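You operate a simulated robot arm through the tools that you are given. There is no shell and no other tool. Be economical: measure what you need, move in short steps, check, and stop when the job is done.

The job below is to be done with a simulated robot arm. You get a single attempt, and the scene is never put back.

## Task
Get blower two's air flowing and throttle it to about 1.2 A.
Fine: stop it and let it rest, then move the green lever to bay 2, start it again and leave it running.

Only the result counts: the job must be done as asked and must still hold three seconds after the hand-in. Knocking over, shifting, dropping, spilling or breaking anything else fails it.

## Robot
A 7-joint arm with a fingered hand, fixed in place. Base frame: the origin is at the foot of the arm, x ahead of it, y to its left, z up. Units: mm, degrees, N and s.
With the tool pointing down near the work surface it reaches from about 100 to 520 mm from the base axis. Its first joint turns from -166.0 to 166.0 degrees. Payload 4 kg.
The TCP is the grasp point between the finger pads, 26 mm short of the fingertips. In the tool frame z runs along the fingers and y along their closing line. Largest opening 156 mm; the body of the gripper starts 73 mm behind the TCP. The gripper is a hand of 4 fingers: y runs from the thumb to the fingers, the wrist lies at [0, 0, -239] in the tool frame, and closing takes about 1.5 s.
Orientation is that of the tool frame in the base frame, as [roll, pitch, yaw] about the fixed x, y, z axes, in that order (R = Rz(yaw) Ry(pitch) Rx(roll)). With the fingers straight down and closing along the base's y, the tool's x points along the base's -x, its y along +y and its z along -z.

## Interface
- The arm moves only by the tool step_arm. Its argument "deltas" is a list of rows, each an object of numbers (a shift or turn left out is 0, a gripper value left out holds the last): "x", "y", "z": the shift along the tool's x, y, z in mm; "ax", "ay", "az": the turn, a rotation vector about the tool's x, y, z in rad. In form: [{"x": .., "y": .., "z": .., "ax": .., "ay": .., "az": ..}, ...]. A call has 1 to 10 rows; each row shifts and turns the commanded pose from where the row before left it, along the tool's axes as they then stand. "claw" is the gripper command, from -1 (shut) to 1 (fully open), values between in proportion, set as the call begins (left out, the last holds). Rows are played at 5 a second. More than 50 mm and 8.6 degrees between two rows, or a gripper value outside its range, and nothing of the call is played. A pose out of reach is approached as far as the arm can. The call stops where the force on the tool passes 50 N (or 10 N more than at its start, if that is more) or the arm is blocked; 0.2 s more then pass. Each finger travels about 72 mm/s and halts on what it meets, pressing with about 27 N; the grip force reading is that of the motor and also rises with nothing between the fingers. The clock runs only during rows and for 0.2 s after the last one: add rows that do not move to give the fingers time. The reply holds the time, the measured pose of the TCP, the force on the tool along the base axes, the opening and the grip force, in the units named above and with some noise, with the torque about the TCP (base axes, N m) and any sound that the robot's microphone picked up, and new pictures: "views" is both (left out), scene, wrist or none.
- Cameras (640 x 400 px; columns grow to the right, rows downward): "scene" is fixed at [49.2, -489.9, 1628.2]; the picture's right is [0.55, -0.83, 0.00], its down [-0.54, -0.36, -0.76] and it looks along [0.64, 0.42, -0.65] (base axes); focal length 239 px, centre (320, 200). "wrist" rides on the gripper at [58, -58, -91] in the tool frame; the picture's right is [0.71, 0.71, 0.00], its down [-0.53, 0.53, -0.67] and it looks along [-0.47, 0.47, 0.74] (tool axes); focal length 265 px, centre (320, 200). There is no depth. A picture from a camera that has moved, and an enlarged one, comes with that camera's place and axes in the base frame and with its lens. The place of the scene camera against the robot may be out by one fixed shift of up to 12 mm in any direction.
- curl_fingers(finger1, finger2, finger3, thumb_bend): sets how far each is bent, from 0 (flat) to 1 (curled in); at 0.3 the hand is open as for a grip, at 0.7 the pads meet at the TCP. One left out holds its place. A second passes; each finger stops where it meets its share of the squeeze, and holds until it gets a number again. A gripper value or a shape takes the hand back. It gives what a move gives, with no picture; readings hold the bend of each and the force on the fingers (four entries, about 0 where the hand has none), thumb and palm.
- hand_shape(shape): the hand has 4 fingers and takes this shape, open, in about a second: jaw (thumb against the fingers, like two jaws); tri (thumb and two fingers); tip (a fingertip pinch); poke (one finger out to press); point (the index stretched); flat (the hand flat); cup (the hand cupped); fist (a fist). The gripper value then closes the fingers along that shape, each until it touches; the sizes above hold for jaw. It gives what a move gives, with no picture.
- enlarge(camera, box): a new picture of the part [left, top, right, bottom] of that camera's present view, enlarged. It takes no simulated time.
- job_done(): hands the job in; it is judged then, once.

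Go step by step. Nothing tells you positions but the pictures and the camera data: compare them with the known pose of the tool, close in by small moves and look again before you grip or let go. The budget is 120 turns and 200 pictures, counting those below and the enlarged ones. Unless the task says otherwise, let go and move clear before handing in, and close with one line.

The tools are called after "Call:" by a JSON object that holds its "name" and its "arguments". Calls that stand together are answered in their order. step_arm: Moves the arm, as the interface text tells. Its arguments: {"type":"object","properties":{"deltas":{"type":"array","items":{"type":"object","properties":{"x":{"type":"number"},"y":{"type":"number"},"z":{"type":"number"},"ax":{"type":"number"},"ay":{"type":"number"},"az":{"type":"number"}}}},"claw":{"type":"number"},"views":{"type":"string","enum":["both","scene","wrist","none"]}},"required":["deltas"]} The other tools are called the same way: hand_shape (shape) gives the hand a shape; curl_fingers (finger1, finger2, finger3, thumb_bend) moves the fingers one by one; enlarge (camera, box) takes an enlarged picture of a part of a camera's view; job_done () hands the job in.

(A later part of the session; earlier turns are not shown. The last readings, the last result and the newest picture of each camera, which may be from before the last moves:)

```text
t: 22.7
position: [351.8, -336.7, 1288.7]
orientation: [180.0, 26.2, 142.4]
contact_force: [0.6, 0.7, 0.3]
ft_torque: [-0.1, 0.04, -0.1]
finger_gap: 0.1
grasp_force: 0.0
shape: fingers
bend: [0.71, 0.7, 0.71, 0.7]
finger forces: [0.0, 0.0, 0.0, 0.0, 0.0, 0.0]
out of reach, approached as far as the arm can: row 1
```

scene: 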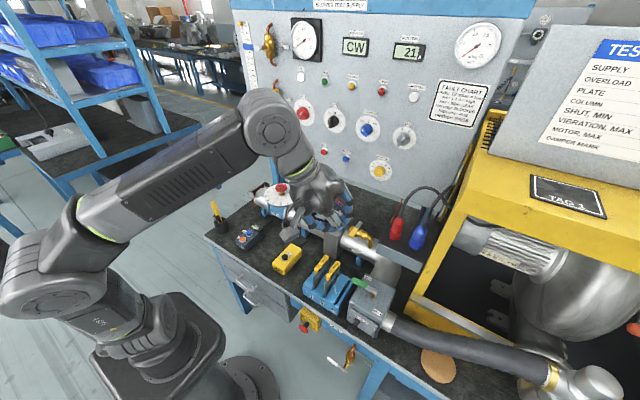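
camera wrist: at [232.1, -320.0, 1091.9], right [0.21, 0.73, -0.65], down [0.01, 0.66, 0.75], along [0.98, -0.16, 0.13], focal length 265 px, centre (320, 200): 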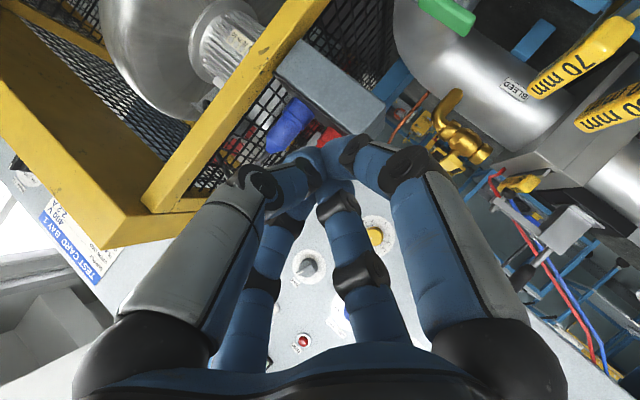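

The tilt is now steep. I'll descend toward the lever to z≈1080 and look.

Call:
{"name": "step_arm", "arguments": {"deltas": [{"x": 3.6, "y": 4.4, "z": 45}, {"x": 3.6, "y": 4.4, "z": 45}, {"x": 3.6, "y": 4.4, "z": 45}, {"x": 3.6, "y": 4.4, "z": 45}, {"x": 3.6, "y": 4.4, "z": 44}, {}]}}

```text
t: 24.1
position: [431.6, -372.6, 1078.3]
orientation: [179.9, 26.1, 142.1]
contact_force: [-0.7, -0.6, -0.7]
ft_torque: [-0.01, -0.01, 0.0]
finger_gap: 0.0
grasp_force: 0.0
shape: fingers
bend: [0.71, 0.7, 0.71, 0.7]
finger forces: [0.1, 0.1, 0.0, 0.1, 0.0, 0.0]
camera wrist: at [323.0, -362.3, 1134.5], right [-0.07, 0.95, -0.31], down [0.46, 0.31, 0.83], along [0.88, -0.09, -0.46], focal length 265 px, centre (320, 200)
```

scene: 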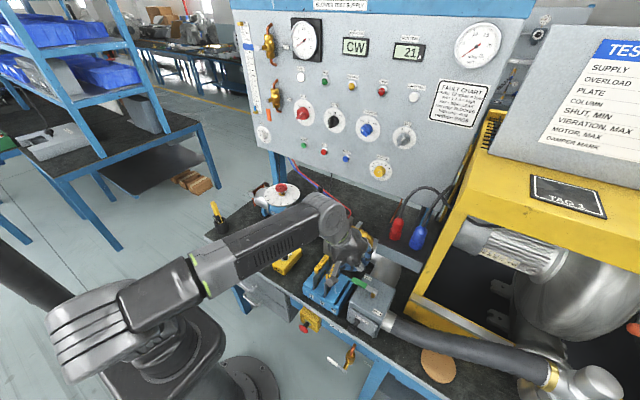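
wrist: 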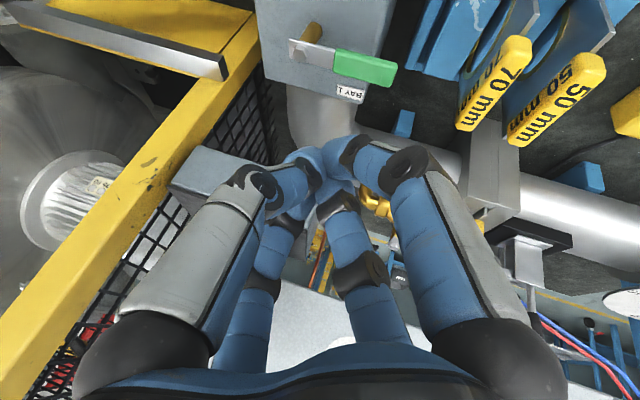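

The lever runs from its pivot at (446,-433,955) to the handle end at (445,-357), pointing +y. The labels suggest it swings through -x to BAY 2. I'll put the fingertips on its +x side, above it first.

Call:
{"name": "step_arm", "arguments": {"deltas": [{"x": -6, "y": 18.2, "z": 27}, {"x": -6, "y": 18.2, "z": 27}, {}]}}

Call:
{"name": "enlarge", "arguments": {"camera": "scene", "box": [320, 240, 420, 350]}}

```text
t: 24.9
position: [481.4, -366.7, 1035.2]
orientation: [179.9, 26.2, 141.9]
contact_force: [-0.9, -0.8, -0.5]
ft_torque: [-0.01, -0.01, 0.01]
finger_gap: 0.1
grasp_force: 0.1
shape: fingers
bend: [0.71, 0.7, 0.71, 0.7]
finger forces: [0.0, 0.1, 0.1, 0.0, 0.0, 0.1]
camera wrist: at [371.8, -355.2, 1091.2], right [-0.07, 0.95, -0.31], down [0.46, 0.31, 0.83], along [0.88, -0.09, -0.46], focal length 265 px, centre (320, 200)
```

scene: 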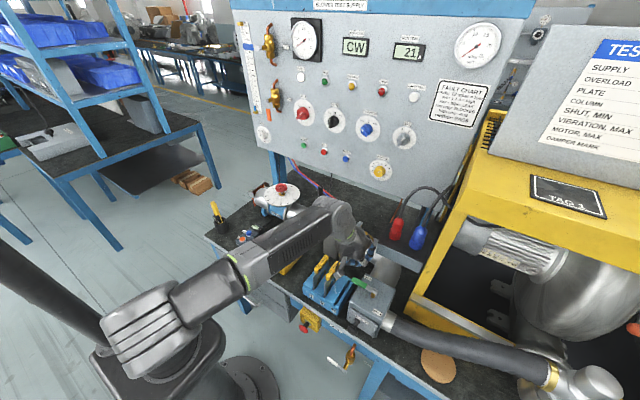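
wrist: 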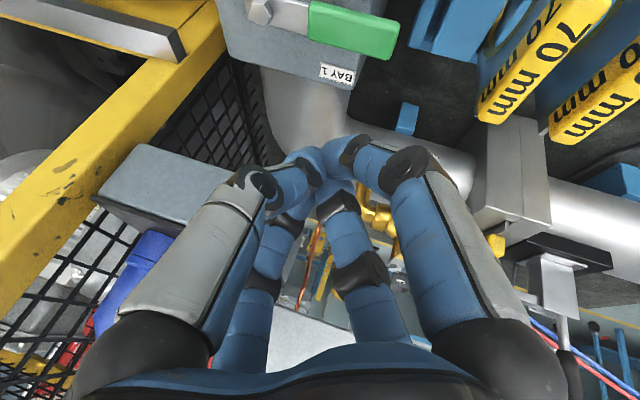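

```text
3.64 times, centred on (370, 295) of scene
camera zoom: at [49.2, -489.9, 1628.2], right [0.55, -0.83, 0.0], down [-0.54, -0.36, -0.76], along [0.64, 0.42, -0.65], focal length 870 px, centre (138, -146)
```

zoom: 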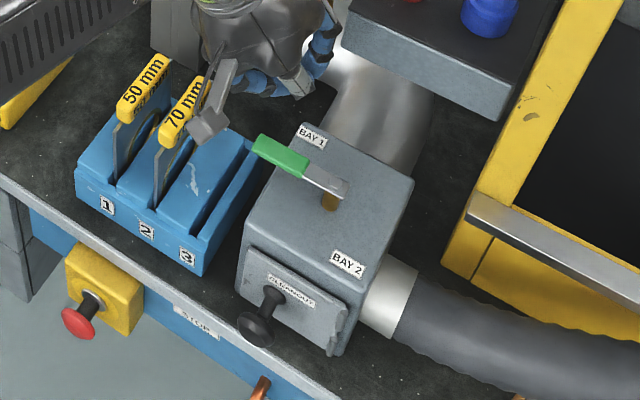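

I'll lower straight down on the +x side of the lever, in small steps.

Call:
{"name": "step_arm", "arguments": {"deltas": [{"x": 9, "z": 18}, {"x": 9, "z": 18}, {"x": 6, "z": 12}, {"x": 5, "z": 10}, {}]}}

Call:
{"name": "enlarge", "arguments": {"camera": "scene", "box": [320, 240, 420, 350]}}

```text
t: 26.1
position: [479.8, -365.5, 972.0]
orientation: [179.7, 26.3, 142.1]
contact_force: [0.5, 1.1, 11.2]
ft_torque: [0.12, 0.2, -0.02]
finger_gap: 0.3
grasp_force: 12.1
shape: fingers
bend: [0.72, 0.7, 0.71, 0.7]
finger forces: [23.7, 0.0, 0.1, 0.0, 0.0, 0.0]
camera wrist: at [371.8, -354.3, 1027.8], right [-0.07, 0.95, -0.31], down [0.46, 0.31, 0.83], along [0.89, -0.09, -0.46], focal length 265 px, centre (320, 200)
```

scene: 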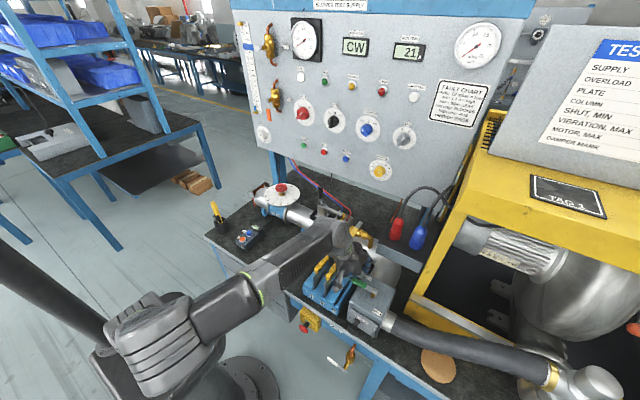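
wrist: 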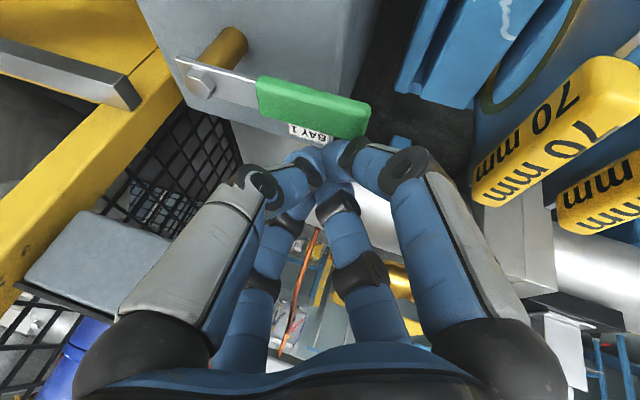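

```text
3.64 times, centred on (370, 295) of scene
camera zoom: at [49.2, -489.9, 1628.2], right [0.55, -0.83, 0.0], down [-0.54, -0.36, -0.76], along [0.64, 0.42, -0.65], focal length 870 px, centre (138, -146)
```

zoom: 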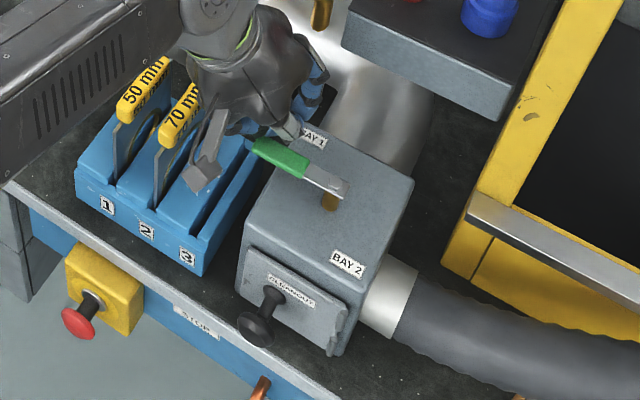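

Finger 1 has landed on the handle's top edge. I'll lift, shift +x about 22 mm, and go down again.

Call:
{"name": "step_arm", "arguments": {"deltas": [{"x": -5.3, "z": -10.8}, {"x": -15.6, "y": 13.6, "z": 7.6}, {"x": 4.4, "z": 9}, {"x": 4.4, "z": 9}, {"x": 3, "z": 6}, {}]}}

```text
t: 27.5
position: [502.6, -365.2, 957.5]
orientation: [179.9, 26.2, 142.0]
contact_force: [0.0, 0.2, -1.0]
ft_torque: [0.0, -0.03, 0.02]
finger_gap: 0.1
grasp_force: 0.1
shape: fingers
bend: [0.72, 0.7, 0.71, 0.7]
finger forces: [0.0, 0.2, 0.0, 0.0, 0.0, 0.1]
camera wrist: at [393.7, -354.2, 1012.1], right [-0.07, 0.95, -0.31], down [0.46, 0.3, 0.83], along [0.88, -0.09, -0.46], focal length 265 px, centre (320, 200)
```

scene: 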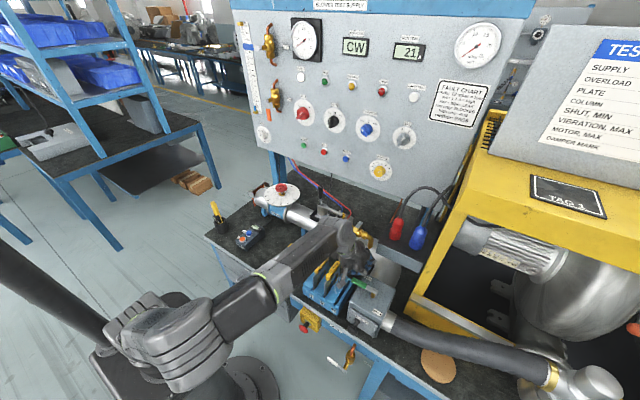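
wrist: 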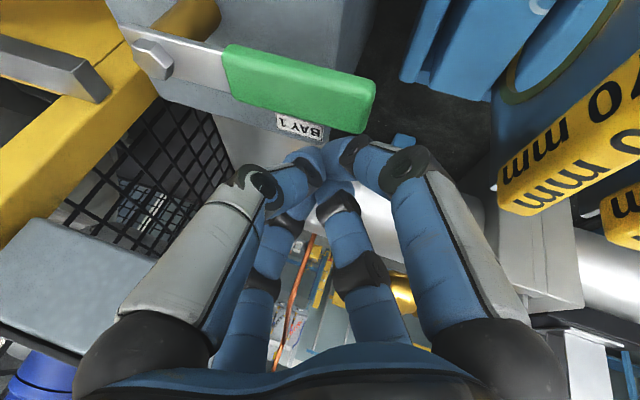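

Now clear and beside the handle. I'll pull along -x in small steps.

Call:
{"name": "step_arm", "arguments": {"deltas": [{"x": 7, "y": -6.2, "z": -3.45}, {"x": 7, "y": -6.2, "z": -3.45}, {"x": 7, "y": -6.2, "z": -3.45}, {"x": 7, "y": -6.2, "z": -3.45}, {"x": 7, "y": -6.2, "z": -3.45}]}}

```text
t: 28.7
position: [450.8, -365.5, 957.2]
orientation: [179.9, 26.4, 142.2]
contact_force: [1.8, -0.8, 4.9]
ft_torque: [-0.06, 0.03, 0.04]
finger_gap: 0.0
grasp_force: 3.0
shape: fingers
bend: [0.72, 0.7, 0.71, 0.7]
finger forces: [0.0, 0.0, 0.0, 0.0, 5.5, 0.0]
camera wrist: at [343.9, -354.8, 1012.8], right [-0.07, 0.95, -0.31], down [0.46, 0.31, 0.83], along [0.89, -0.09, -0.46], focal length 265 px, centre (320, 200)
```

scene: 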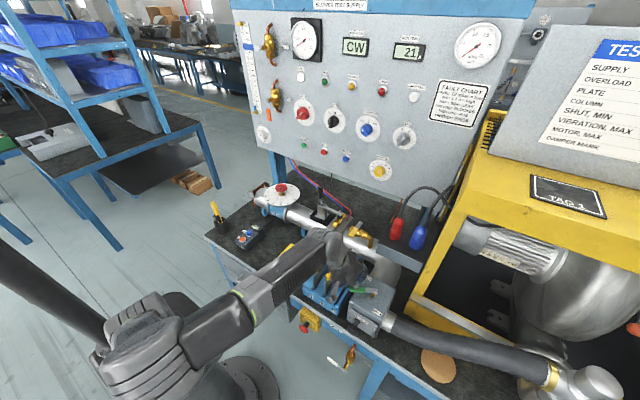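
wrist: 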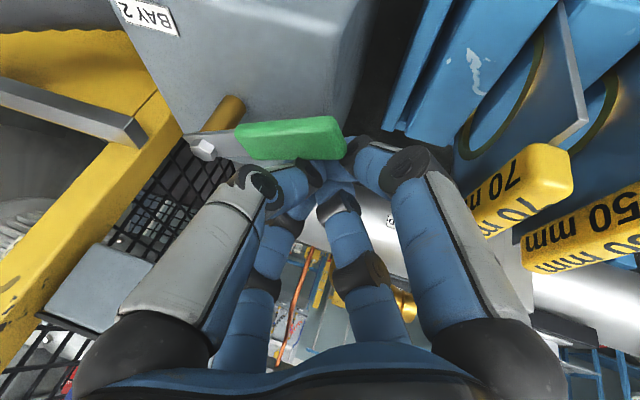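

The lever is turning with only a few newtons. I'll follow its arc toward -x and then -y.

Call:
{"name": "step_arm", "arguments": {"deltas": [{"x": 6.5, "y": -5, "z": -3.1}, {"x": 6.4, "y": -5, "z": -3.2}, {"x": 5, "y": -8.7, "z": -2.4}, {"x": 4.9, "y": -8.8, "z": -2.4}, {"x": 2.2, "y": -9.8, "z": -1}, {"x": 2.2, "y": -9.9, "z": -1.1}]}}

Call:
{"name": "enlarge", "arguments": {"camera": "scene", "box": [320, 240, 420, 350]}}

```text
t: 30.1
position: [399.5, -384.7, 955.2]
orientation: [179.8, 26.2, 142.1]
contact_force: [0.8, 0.9, 2.5]
ft_torque: [-0.02, -0.02, 0.0]
finger_gap: 0.1
grasp_force: 1.3
shape: fingers
bend: [0.72, 0.7, 0.71, 0.7]
finger forces: [0.0, 0.1, 0.0, 0.0, 2.4, 0.0]
camera wrist: at [290.5, -373.5, 1012.1], right [-0.07, 0.95, -0.31], down [0.46, 0.3, 0.83], along [0.88, -0.09, -0.46], focal length 265 px, centre (320, 200)
```

scene: 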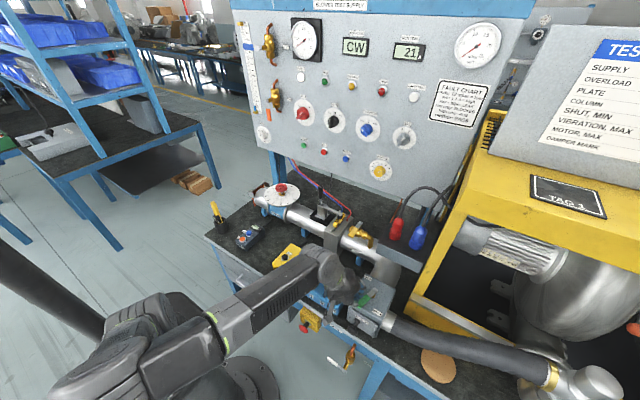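
wrist: 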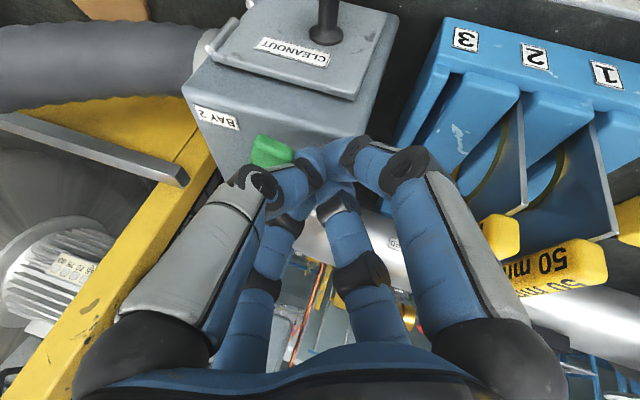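

```text
3.64 times, centred on (370, 295) of scene
camera zoom: at [49.2, -489.9, 1628.2], right [0.55, -0.83, 0.0], down [-0.54, -0.36, -0.76], along [0.64, 0.42, -0.65], focal length 870 px, centre (138, -146)
```

zoom: 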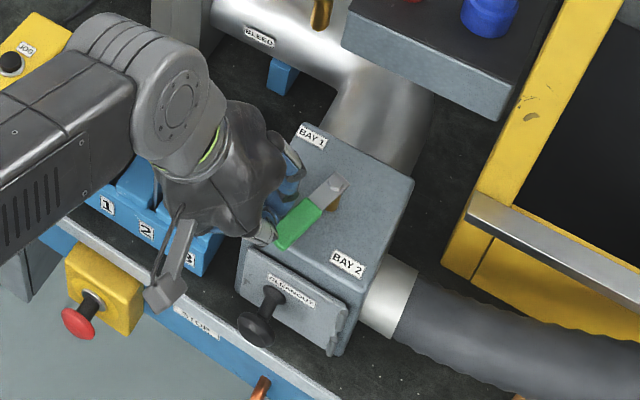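

The lever now points almost to -x. I'll keep nudging toward -y until it reaches its stop.

Call:
{"name": "step_arm", "arguments": {"deltas": [{"x": -1.9, "y": -6, "z": 0.9}, {"x": -1.9, "y": -6, "z": 0.9}, {"x": -1.9, "y": -6, "z": 0.9}, {}]}}

Call:
{"name": "enlarge", "arguments": {"camera": "scene", "box": [320, 240, 420, 350]}}

```text
t: 31.1
position: [392.9, -402.2, 954.9]
orientation: [179.8, 26.2, 142.1]
contact_force: [1.3, 3.5, 1.1]
ft_torque: [0.03, 0.0, 0.12]
finger_gap: 0.0
grasp_force: 0.1
shape: fingers
bend: [0.72, 0.7, 0.71, 0.7]
finger forces: [0.0, 0.1, 0.1, 0.0, 0.0, 0.0]
camera wrist: at [284.5, -391.3, 1011.7], right [-0.07, 0.95, -0.31], down [0.46, 0.3, 0.83], along [0.88, -0.09, -0.46], focal length 265 px, centre (320, 200)
```

scene: 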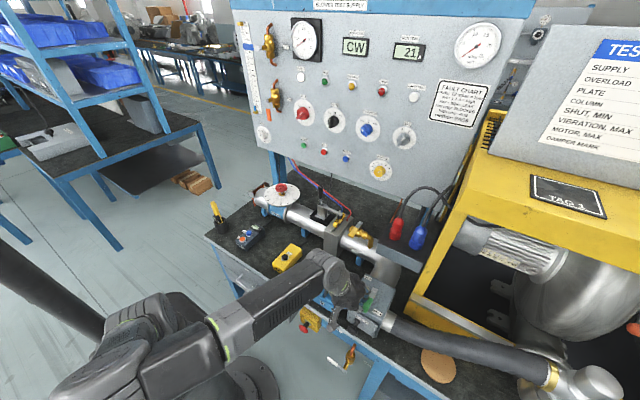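
wrist: 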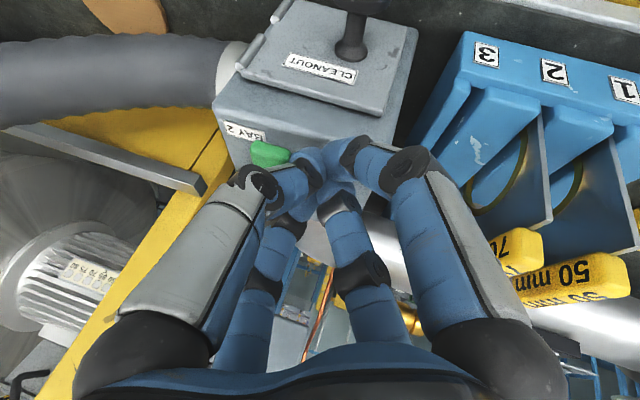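

```text
3.64 times, centred on (370, 295) of scene
camera zoom: at [49.2, -489.9, 1628.2], right [0.55, -0.83, 0.0], down [-0.54, -0.36, -0.76], along [0.64, 0.42, -0.65], focal length 870 px, centre (138, -146)
```

zoom: 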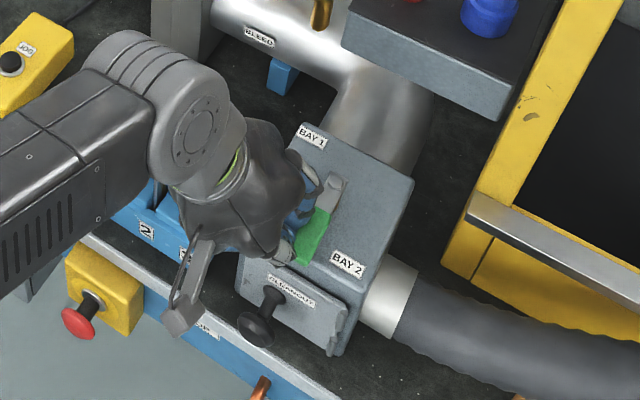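

By the wrist view the lever now points straight along -x, 90° round. I'll nudge it a bit more to feel for the stop.

Call:
{"name": "step_arm", "arguments": {"deltas": [{"x": -2.2, "y": -4, "z": 1.1}, {"x": -2.2, "y": -4, "z": 1.1}, {}]}}

Call:
{"name": "enlarge", "arguments": {"camera": "scene", "box": [320, 240, 420, 350]}}

```text
t: 31.9
position: [393.6, -406.8, 955.4]
orientation: [179.6, 26.0, 142.2]
contact_force: [-12.5, 39.3, 8.0]
ft_torque: [0.08, -0.07, -0.03]
finger_gap: 0.2
grasp_force: 16.0
shape: fingers
bend: [0.72, 0.7, 0.72, 0.7]
finger forces: [0.0, 0.0, 31.8, 0.1, 0.1, 0.0]
camera wrist: at [284.2, -396.8, 1011.5], right [-0.07, 0.95, -0.31], down [0.46, 0.3, 0.83], along [0.88, -0.08, -0.46], focal length 265 px, centre (320, 200)
```

scene: 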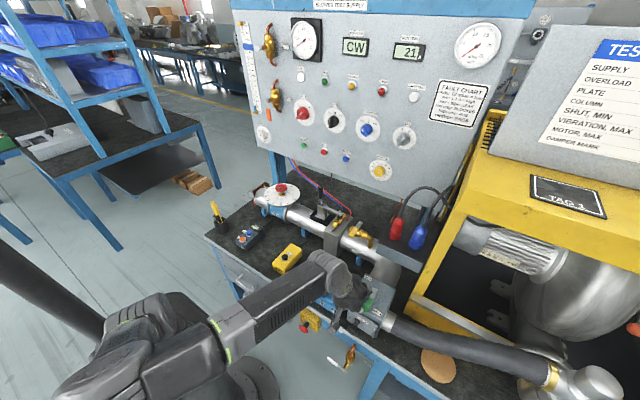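
wrist: 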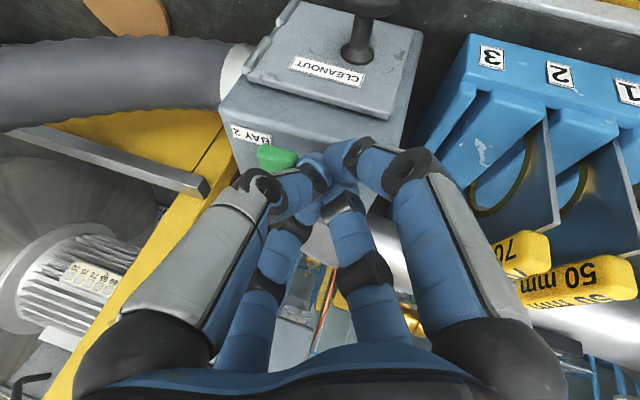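

```text
3.64 times, centred on (370, 295) of scene
camera zoom: at [49.2, -489.9, 1628.2], right [0.55, -0.83, 0.0], down [-0.54, -0.36, -0.76], along [0.64, 0.42, -0.65], focal length 870 px, centre (138, -146)
```

zoom: 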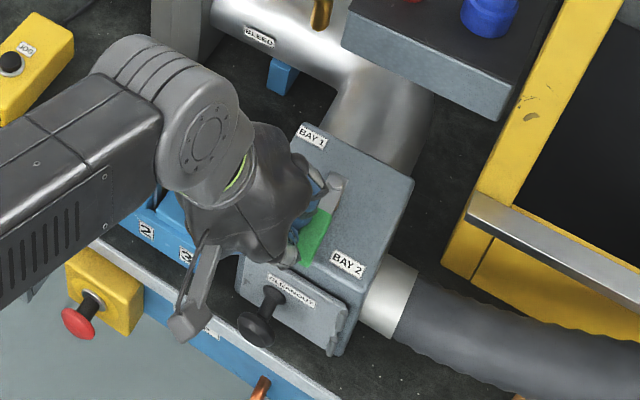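

A firm stop at 90° confirms the lever is at BAY 2. I'll ease off and rise clear.

Call:
{"name": "step_arm", "arguments": {"deltas": [{"x": 4.4, "y": 6.3, "z": -2.2}, {"x": 4.4, "y": 6.3, "z": -2.2}, {"x": -9.8, "z": -20}, {"x": -19.7, "z": -40.5}, {"x": -19.7, "z": -40.5}, {"x": -19.7, "z": -40.5}, {"x": -19.7, "z": -40.5}, {"x": -19.7, "z": -40.5}]}}

Call:
{"name": "enlarge", "arguments": {"camera": "scene", "box": [320, 240, 420, 350]}}

Call:
{"name": "enlarge", "arguments": {"camera": "scene", "box": [245, 170, 325, 220]}}

```text
t: 33.7
position: [390.5, -393.6, 1205.7]
orientation: [179.9, 26.3, 142.1]
contact_force: [-0.7, 0.2, 0.1]
ft_torque: [0.02, -0.01, -0.01]
finger_gap: 0.2
grasp_force: 0.0
shape: fingers
bend: [0.72, 0.7, 0.72, 0.7]
finger forces: [0.0, 0.0, 0.0, 0.0, 0.0, 0.1]
camera wrist: at [282.7, -383.8, 1260.7], right [-0.07, 0.95, -0.31], down [0.46, 0.3, 0.83], along [0.88, -0.09, -0.46], focal length 265 px, centre (320, 200)
```

scene: 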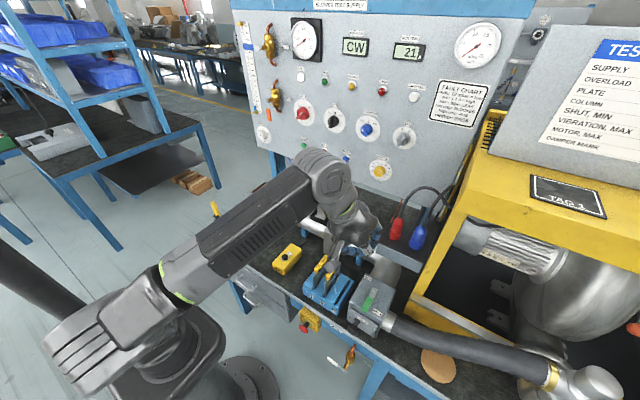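
wrist: 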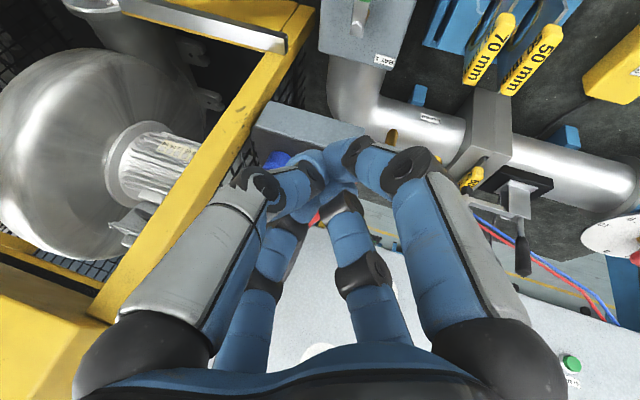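

```text
3.64 times, centred on (370, 295) of scene
camera zoom: at [49.2, -489.9, 1628.2], right [0.55, -0.83, 0.0], down [-0.54, -0.36, -0.76], along [0.64, 0.42, -0.65], focal length 870 px, centre (138, -146)
```

zoom: 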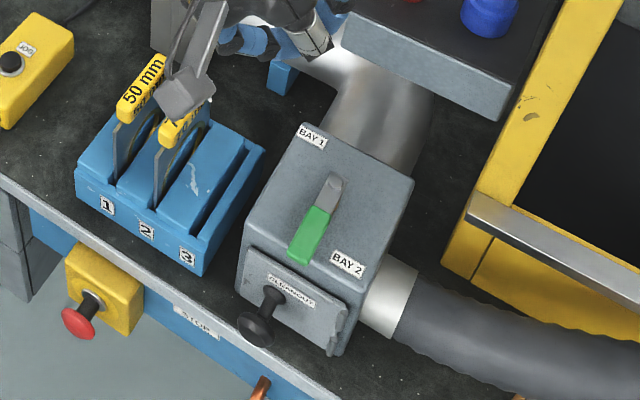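

```text
8.00 times, centred on (285, 195) of scene
camera zoom: at [49.2, -489.9, 1628.2], right [0.55, -0.83, 0.0], down [-0.54, -0.36, -0.76], along [0.64, 0.42, -0.65], focal length 1914 px, centre (600, 240)
```

zoom: 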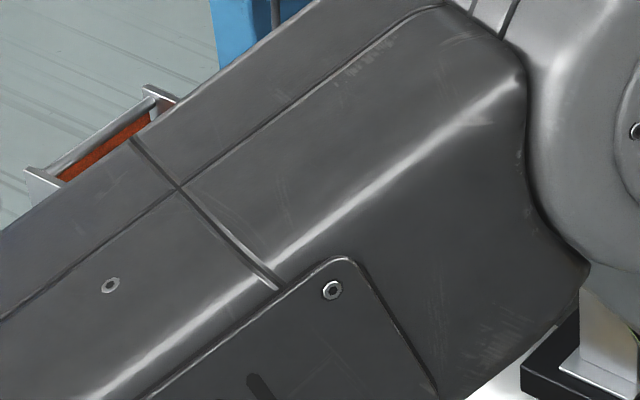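

The green lever is at BAY 2. Now I'll swing the hand back to horizontal and over in front of START.

Call:
{"name": "step_arm", "arguments": {"deltas": [{"y": 38, "ay": -0.14}, {"y": 38, "ay": -0.14}, {"y": 38, "ay": -0.14}, {"y": 38, "ay": -0.14}, {"y": 38, "ay": -0.14}, {"y": 38, "ay": -0.14}, {"y": 38, "ay": -0.14}, {"y": 38, "ay": -0.14}], "views": "none"}}

Call:
{"name": "step_arm", "arguments": {"deltas": [{"x": 10, "y": 38, "ax": -0.133}, {"x": 10, "y": 38, "ax": -0.133}, {"x": 10, "y": 38, "ax": -0.133}, {"x": 10, "y": 38, "ax": -0.133}, {"x": 10, "y": 38, "ax": -0.131}, {}]}}

```text
t: 35.7
position: [535.2, 116.2, 1269.7]
orientation: [134.3, 77.8, 134.4]
contact_force: [0.4, 3.7, 0.0]
ft_torque: [-0.04, -0.05, -0.21]
finger_gap: 0.0
grasp_force: 0.1
shape: fingers
bend: [0.72, 0.7, 0.72, 0.7]
finger forces: [0.0, 0.1, 0.0, 0.0, 0.0, 0.1]
out of reach, approached as far as the arm can: row 6, 7, 8
stopped in row 8: the arm was blocked; the commanded pose is now the measured one
```

```text
t: 37.1
position: [479.7, 298.9, 1255.1]
orientation: [96.5, 77.9, 134.5]
contact_force: [0.4, 0.4, 0.7]
ft_torque: [0.05, -0.03, 0.01]
finger_gap: 0.0
grasp_force: 0.0
shape: fingers
bend: [0.72, 0.7, 0.72, 0.7]
finger forces: [0.0, 0.1, 0.1, 0.1, 0.1, 0.1]
camera wrist: at [435.4, 206.8, 1188.0], right [-0.53, 0.65, -0.54], down [-0.76, -0.08, 0.64], along [0.37, 0.75, 0.54], focal length 265 px, centre (320, 200)
```

scene: 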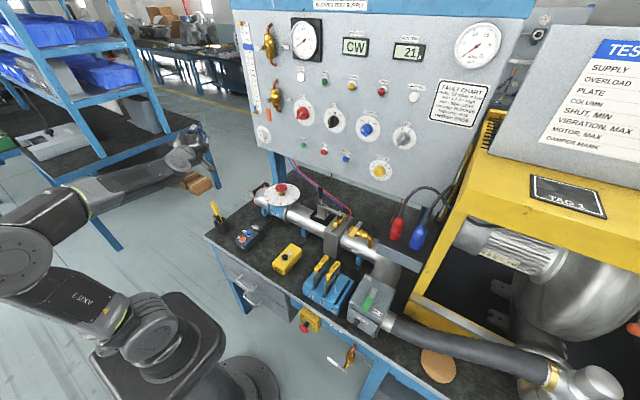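
wrist: 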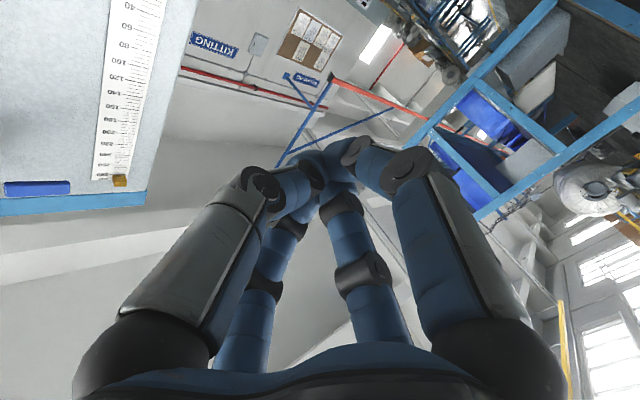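

The arm wandered round to the left near a joint limit, but the scene looks untouched. I'll bring it back in measured steps.

Call:
{"name": "step_arm", "arguments": {"deltas": [{"x": 5, "y": -38, "z": -2.6}, {"x": 5, "y": -38, "z": -2.6}, {"x": 5, "y": -38, "z": -2.6}, {"x": 5, "y": -38, "z": -2.6}, {}], "views": "none"}}

Call:
{"name": "enlarge", "arguments": {"camera": "scene", "box": [200, 150, 440, 350]}}

```text
t: 38.3
position: [562.3, 177.5, 1203.8]
orientation: [96.7, 78.0, 134.4]
contact_force: [0.3, 0.2, 0.0]
ft_torque: [-0.02, -0.04, 0.02]
finger_gap: 0.0
grasp_force: 0.0
shape: fingers
bend: [0.72, 0.7, 0.72, 0.7]
finger forces: [0.0, 0.0, 0.1, 0.1, 0.0, 0.1]
```

```text
2.00 times, centred on (320, 250) of scene
camera zoom: at [49.2, -489.9, 1628.2], right [0.55, -0.83, 0.0], down [-0.54, -0.36, -0.76], along [0.64, 0.42, -0.65], focal length 478 px, centre (320, 100)
```

zoom: 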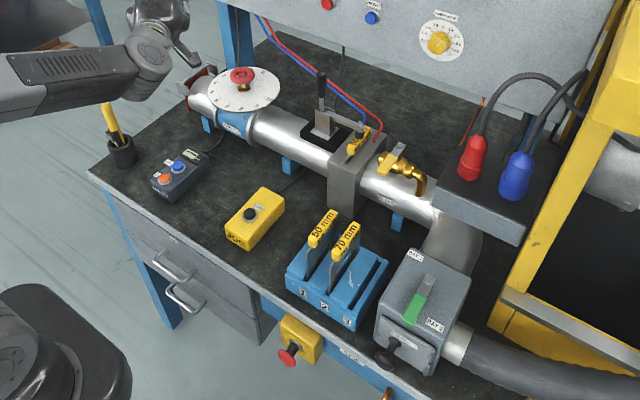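

Everything is intact. I'll straighten the yaw and roll, and read the damper dial.

Call:
{"name": "step_arm", "arguments": {"deltas": [{"ax": 0.13, "ay": -0.0276, "az": 0.003}, {"ax": 0.13, "ay": -0.0276, "az": 0.003}, {"ax": 0.13, "ay": -0.0276, "az": 0.003}, {"ax": 0.13, "ay": -0.0276, "az": 0.003}, {"ax": 0.13, "ay": -0.0276, "az": 0.003}, {"az": -0.105}, {"az": -0.104}, {}], "views": "wrist"}}

Call:
{"name": "enlarge", "arguments": {"camera": "scene", "box": [245, 165, 325, 225]}}

```text
t: 39.5
position: [440.8, 390.1, 1186.4]
orientation: [103.0, 58.0, 139.3]
contact_force: [0.5, 0.7, -0.2]
ft_torque: [0.02, 0.03, 0.03]
finger_gap: 0.0
grasp_force: 0.1
shape: fingers
bend: [0.72, 0.7, 0.72, 0.7]
finger forces: [0.0, 0.1, 0.1, 0.0, 0.0, 0.0]
out of reach, approached as far as the arm can: row 3, 4
stopped in row 5: the arm was blocked; the commanded pose is now the measured one
camera wrist: at [374.4, 312.7, 1117.8], right [-0.62, 0.75, -0.23], down [-0.56, -0.22, 0.8], along [0.55, 0.63, 0.56], focal length 265 px, centre (320, 200)
```

wrist: 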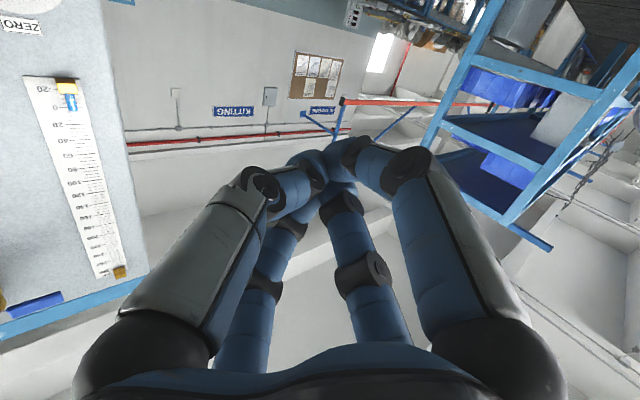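

```text
6.67 times, centred on (285, 195) of scene
camera zoom: at [49.2, -489.9, 1628.2], right [0.55, -0.83, 0.0], down [-0.54, -0.36, -0.76], along [0.64, 0.42, -0.65], focal length 1595 px, centre (553, 233)
```

zoom: 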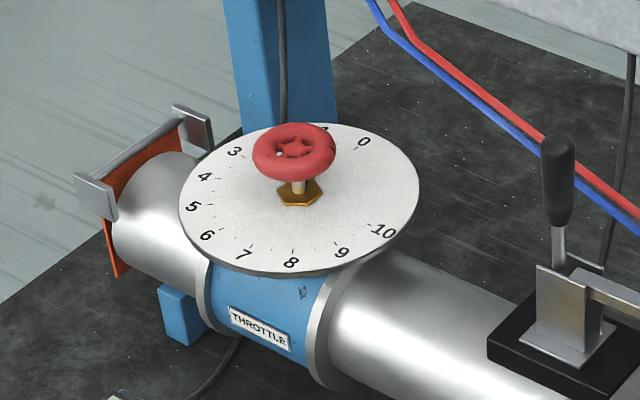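

The damper ("THROTTLE") dial is readable, with 0 at the back and 10 at the right. Before correcting the arm's posture I'll see how it's bent.

Call:
{"name": "enlarge", "arguments": {"camera": "scene", "box": [0, 0, 640, 400]}}

```text
1.00 times, centred on (320, 200) of scene (not enlarged: the box is as wide or as high as the picture)
camera zoom: at [49.2, -489.9, 1628.2], right [0.55, -0.83, 0.0], down [-0.54, -0.36, -0.76], along [0.64, 0.42, -0.65], focal length 239 px, centre (320, 200)
```

zoom: 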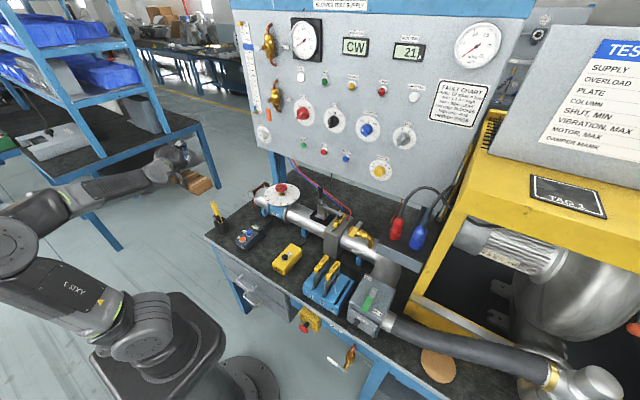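

I'll first undo the unwanted roll and see whether it's reachable.

Call:
{"name": "step_arm", "arguments": {"deltas": [{"az": -0.135}, {"az": -0.135}, {"az": -0.135}, {"az": -0.135}], "views": "none"}}

```text
t: 40.5
position: [437.6, 394.4, 1183.0]
orientation: [166.2, 82.5, -154.5]
contact_force: [0.6, -0.3, 0.1]
ft_torque: [-0.03, -0.02, -0.01]
finger_gap: 0.0
grasp_force: 0.1
shape: fingers
bend: [0.72, 0.7, 0.72, 0.7]
finger forces: [0.1, 0.1, 0.0, 0.1, 0.0, 0.0]
```

The roll came back fine. Now I'll sweep along an arc about the base axis, keeping the tool radial, which is mostly joint 1.

Call:
{"name": "step_arm", "arguments": {"deltas": [{"y": -46, "ax": 0.078}, {"y": -46, "ax": 0.078}, {"y": -46, "ax": 0.078}, {"y": -46, "ax": 0.078}, {"y": -46, "ax": 0.078}], "views": "scene"}}

```text
t: 41.7
position: [551.5, 187.0, 1189.3]
orientation: [-159.4, 83.1, -144.0]
contact_force: [0.9, 0.2, 0.0]
ft_torque: [0.01, -0.01, 0.0]
finger_gap: 0.0
grasp_force: 0.1
shape: fingers
bend: [0.72, 0.7, 0.72, 0.7]
finger forces: [0.0, 0.0, 0.0, 0.1, 0.1, 0.0]
```

scene: 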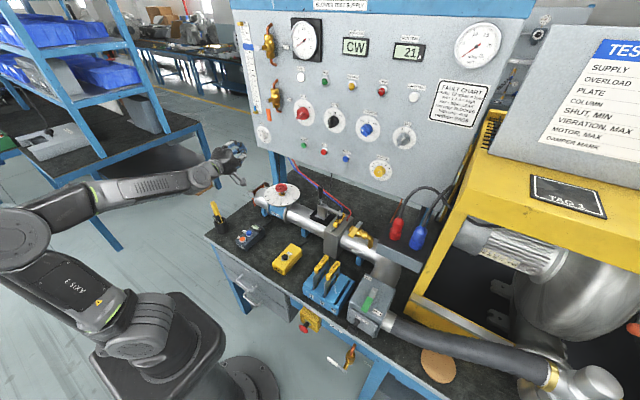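

That works. One more sweep to bring the tool square in front of START.

Call:
{"name": "step_arm", "arguments": {"deltas": [{"x": 9, "y": -37, "z": 12, "ax": 0.065, "ay": -0.028}, {"x": 9, "y": -37, "z": 12, "ax": 0.065, "ay": -0.028}, {"x": 9, "y": -37, "z": 12, "ax": 0.065, "ay": -0.028}, {"x": 9, "y": -37, "z": 12, "ax": 0.065, "ay": -0.028}, {}]}}

```text
t: 42.9
position: [622.6, 48.3, 1158.0]
orientation: [-76.0, 86.8, -75.3]
contact_force: [-0.1, 0.1, 0.0]
ft_torque: [0.04, -0.01, 0.01]
finger_gap: 0.0
grasp_force: 0.1
shape: fingers
bend: [0.72, 0.7, 0.72, 0.7]
finger forces: [0.0, 0.1, 0.1, 0.0, 0.1, 0.1]
camera wrist: at [532.7, -13.3, 1102.3], right [0.0, 0.67, -0.75], down [-0.68, 0.55, 0.49], along [0.73, 0.51, 0.46], focal length 265 px, centre (320, 200)
```

scene: 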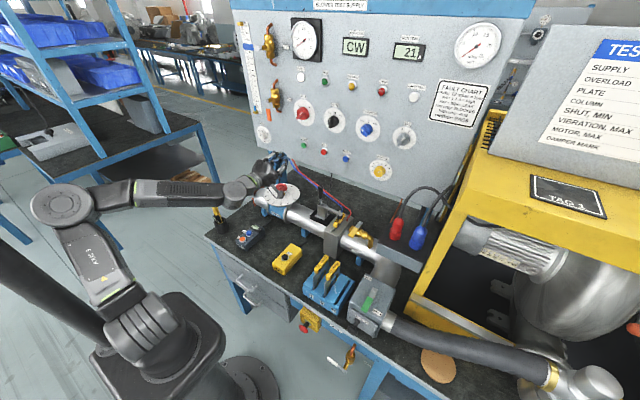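
wrist: 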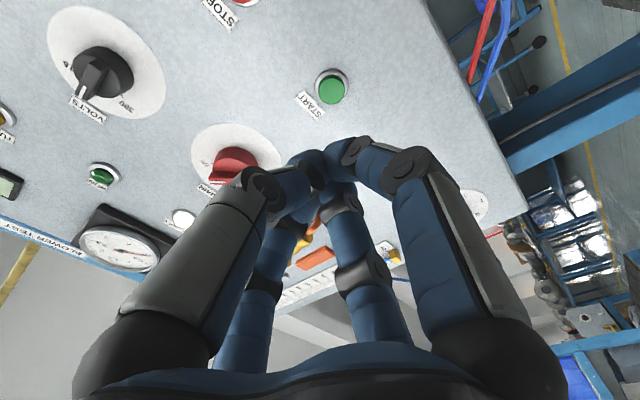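

START is seen at (772,58,1153). I'll approach it.

Call:
{"name": "step_arm", "arguments": {"deltas": [{"x": 5, "y": 8.6, "z": 35}, {"z": 35}, {"z": 30}, {}], "views": "wrist"}}

Call:
{"name": "enlarge", "arguments": {"camera": "scene", "box": [260, 120, 340, 170]}}

```text
t: 43.9
position: [722.2, 58.0, 1155.4]
orientation: [-75.9, 86.7, -75.0]
contact_force: [0.6, -0.1, 0.0]
ft_torque: [0.01, 0.0, 0.01]
finger_gap: 0.1
grasp_force: 0.0
shape: fingers
bend: [0.72, 0.7, 0.72, 0.7]
finger forces: [0.0, 0.0, 0.1, 0.0, 0.0, 0.0]
camera wrist: at [633.3, -3.6, 1098.3], right [0.0, 0.67, -0.75], down [-0.68, 0.55, 0.49], along [0.73, 0.51, 0.46], focal length 265 px, centre (320, 200)
```

wrist: 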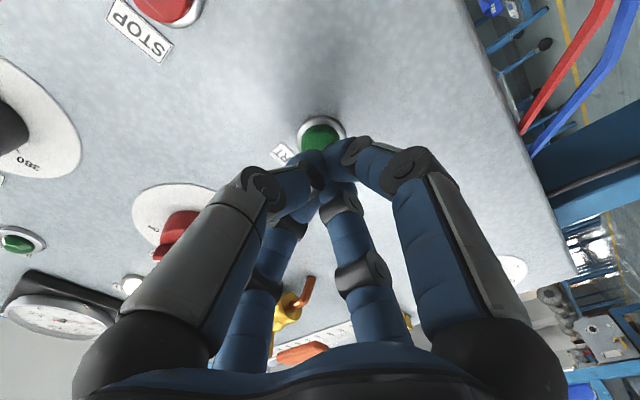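

```text
8.00 times, centred on (300, 145) of scene
camera zoom: at [49.2, -489.9, 1628.2], right [0.55, -0.83, 0.0], down [-0.54, -0.36, -0.76], along [0.64, 0.42, -0.65], focal length 1914 px, centre (480, 640)
```

zoom: 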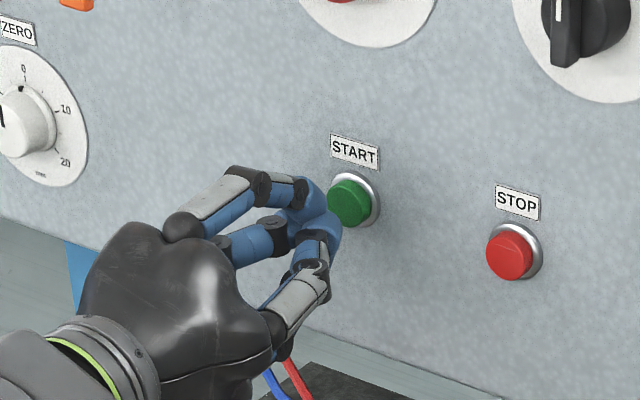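

It's aligned with START, and pressing comes next.

Call:
{"name": "step_arm", "arguments": {"deltas": [{"z": 5}, {"z": 5}, {"z": 4}, {"z": 3}, {"z": 3}, {"z": 2.5}, {"z": 2.5}, {"z": 2}], "views": "none"}}

Call:
{"name": "enlarge", "arguments": {"camera": "scene", "box": [280, 10, 440, 110]}}

```text
t: 45.7
position: [748.8, 59.7, 1155.0]
orientation: [-75.1, 86.6, -74.6]
contact_force: [-48.3, 3.8, -4.9]
ft_torque: [0.0, 0.17, 0.52]
finger_gap: 0.4
grasp_force: 0.1
shape: fingers
bend: [0.72, 0.7, 0.72, 0.7]
finger forces: [0.1, 0.0, 0.0, 0.1, 0.1, 0.1]
heard: click
```

```text
4.00 times, centred on (360, 60) of scene
camera zoom: at [49.2, -489.9, 1628.2], right [0.55, -0.83, 0.0], down [-0.54, -0.36, -0.76], along [0.64, 0.42, -0.65], focal length 957 px, centre (160, 760)
```

zoom: 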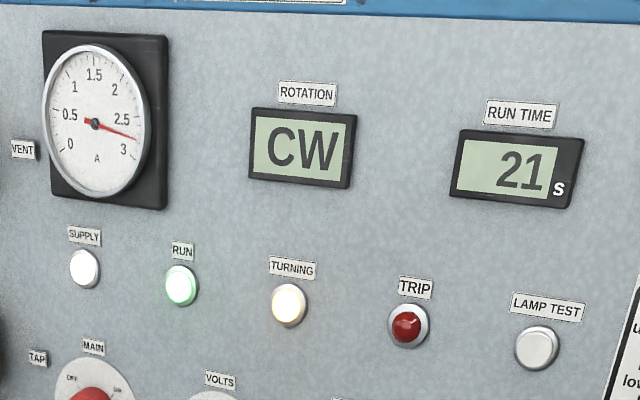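

It clicked: RUN and TURNING are lit, with inrush current showing. I'll back off and let it settle.

Call:
{"name": "step_arm", "arguments": {"deltas": [{"z": -30}, {"z": -40}, {"z": -40}, {}, {}, {}, {}, {}, {}, {}], "views": "none"}}

Call:
{"name": "enlarge", "arguments": {"camera": "scene", "box": [280, 10, 440, 110]}}

Call:
{"name": "enlarge", "arguments": {"camera": "scene", "box": [440, 10, 520, 80]}}

```text
t: 47.9
position: [638.8, 56.7, 1153.2]
orientation: [-75.7, 86.7, -75.0]
contact_force: [-0.8, -0.7, -0.4]
ft_torque: [0.0, -0.01, -0.02]
finger_gap: 0.0
grasp_force: 0.0
shape: fingers
bend: [0.72, 0.7, 0.72, 0.7]
finger forces: [0.0, 0.0, 0.0, 0.0, 0.0, 0.0]
```

```text
4.00 times, centred on (360, 60) of scene
camera zoom: at [49.2, -489.9, 1628.2], right [0.55, -0.83, 0.0], down [-0.54, -0.36, -0.76], along [0.64, 0.42, -0.65], focal length 957 px, centre (160, 760)
```

zoom: 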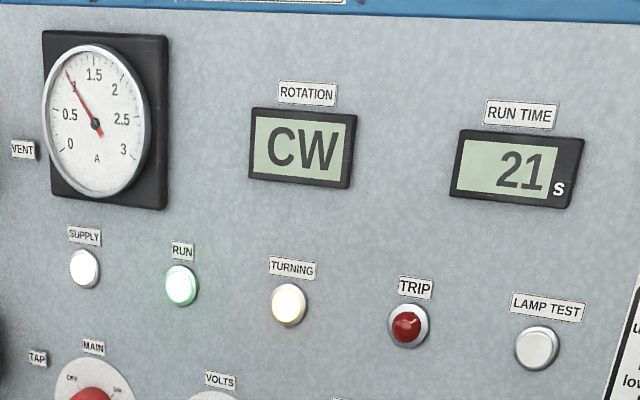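

```text
5.71 times, centred on (480, 45) of scene
camera zoom: at [49.2, -489.9, 1628.2], right [0.55, -0.83, 0.0], down [-0.54, -0.36, -0.76], along [0.64, 0.42, -0.65], focal length 1367 px, centre (-594, 1086)
```

zoom: 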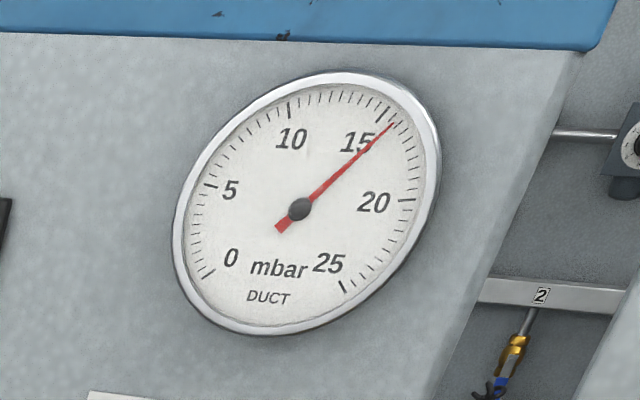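

It's running at about 1.0 A and 16 mbar, so air is flowing. Now for the throttle wheel, near (687,134,955): I'll tilt down toward it for a closer look.

Call:
{"name": "step_arm", "arguments": {"deltas": [{"x": 14.6, "y": 12.6, "z": -16, "ay": 0.12}, {"x": 16.4, "y": 12.6, "z": -14.1, "ay": 0.12}, {"x": 18, "y": 12.6, "z": -12, "ay": 0.12}, {"x": 19.4, "y": 12.6, "z": -9.7, "ay": 0.12}, {"x": 20.4, "y": 12.6, "z": -7.3, "ay": 0.12}, {}]}}

Call:
{"name": "enlarge", "arguments": {"camera": "scene", "box": [280, 10, 440, 110]}}

```text
t: 49.3
position: [559.5, 115.9, 1074.5]
orientation: [-174.2, 56.2, -174.5]
contact_force: [-0.8, 0.0, -0.2]
ft_torque: [-0.02, 0.0, -0.03]
finger_gap: 0.1
grasp_force: 0.0
shape: fingers
bend: [0.72, 0.7, 0.72, 0.7]
finger forces: [0.2, 0.0, 0.0, 0.1, 0.1, 0.1]
camera wrist: at [452.7, 56.2, 1080.7], right [-0.4, 0.67, -0.63], down [-0.27, 0.57, 0.78], along [0.88, 0.48, -0.05], focal length 265 px, centre (320, 200)
```

scene: 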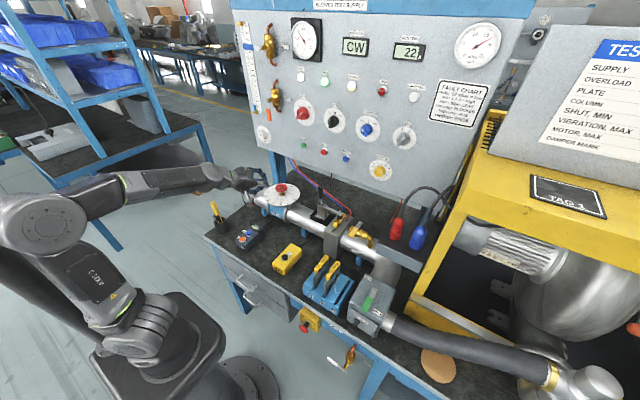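
wrist: 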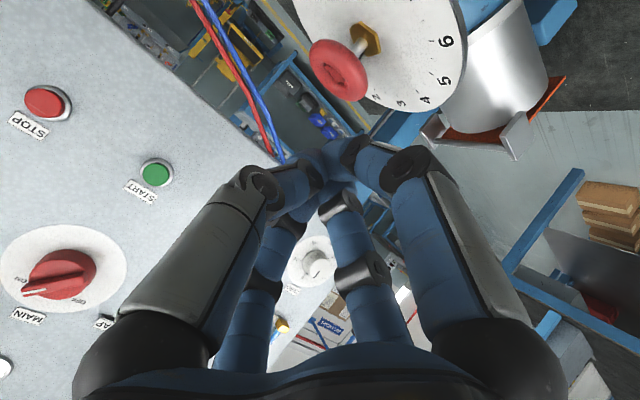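

```text
4.00 times, centred on (360, 60) of scene
camera zoom: at [49.2, -489.9, 1628.2], right [0.55, -0.83, 0.0], down [-0.54, -0.36, -0.76], along [0.64, 0.42, -0.65], focal length 957 px, centre (160, 760)
```

zoom: 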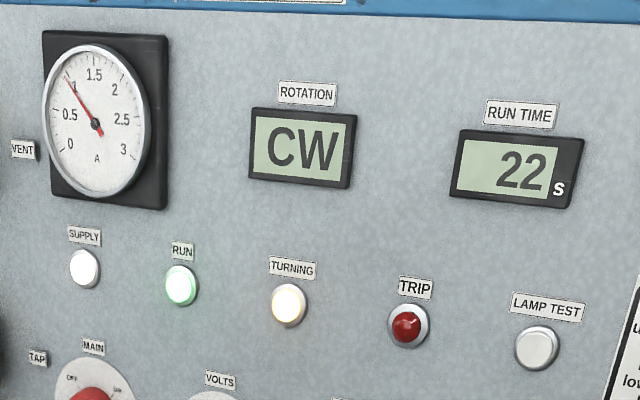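

Current sits near 0.95 A. I'll zoom on the wheel and the ammeter.

Call:
{"name": "enlarge", "arguments": {"camera": "wrist", "box": [280, 0, 480, 120]}}

Call:
{"name": "enlarge", "arguments": {"camera": "scene", "box": [288, 15, 324, 65]}}

Call:
{"name": "enlarge", "arguments": {"camera": "scene", "box": [255, 175, 305, 210]}}

```text
3.20 times, centred on (380, 60) of wrist
camera zoom: at [452.7, 56.2, 1080.7], right [-0.4, 0.67, -0.63], down [-0.27, 0.57, 0.78], along [0.88, 0.48, -0.05], focal length 849 px, centre (128, 648)
```

zoom: 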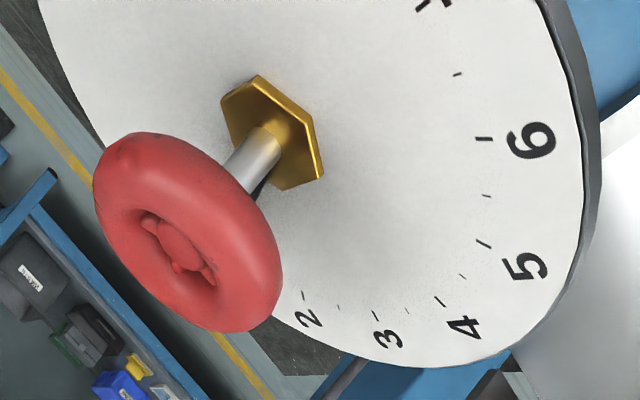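

```text
8.00 times, centred on (306, 40) of scene
camera zoom: at [49.2, -489.9, 1628.2], right [0.55, -0.83, 0.0], down [-0.54, -0.36, -0.76], along [0.64, 0.42, -0.65], focal length 1914 px, centre (432, 1480)
```

zoom: 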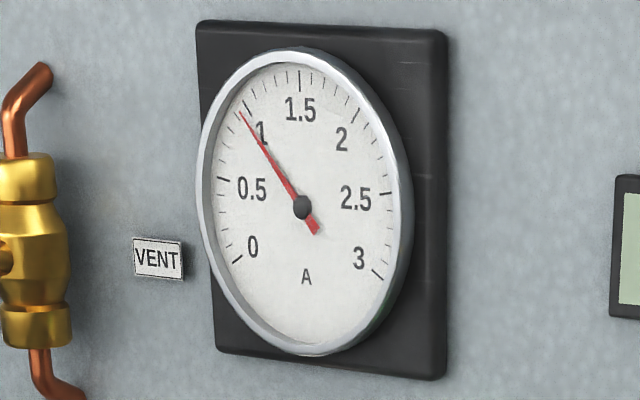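

```text
11.43 times, centred on (280, 192) of scene
camera zoom: at [49.2, -489.9, 1628.2], right [0.55, -0.83, 0.0], down [-0.54, -0.36, -0.76], along [0.64, 0.42, -0.65], focal length 2734 px, centre (777, 286)
```

zoom: 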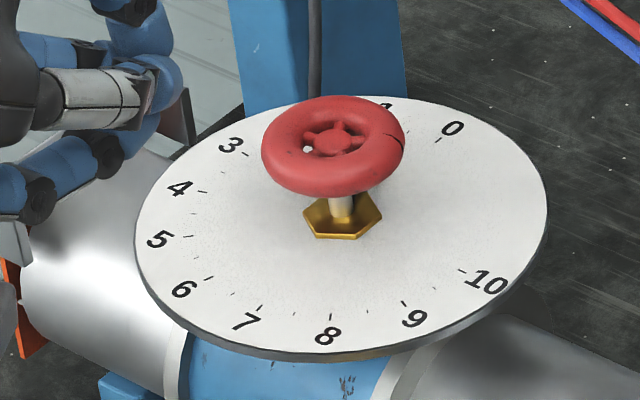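

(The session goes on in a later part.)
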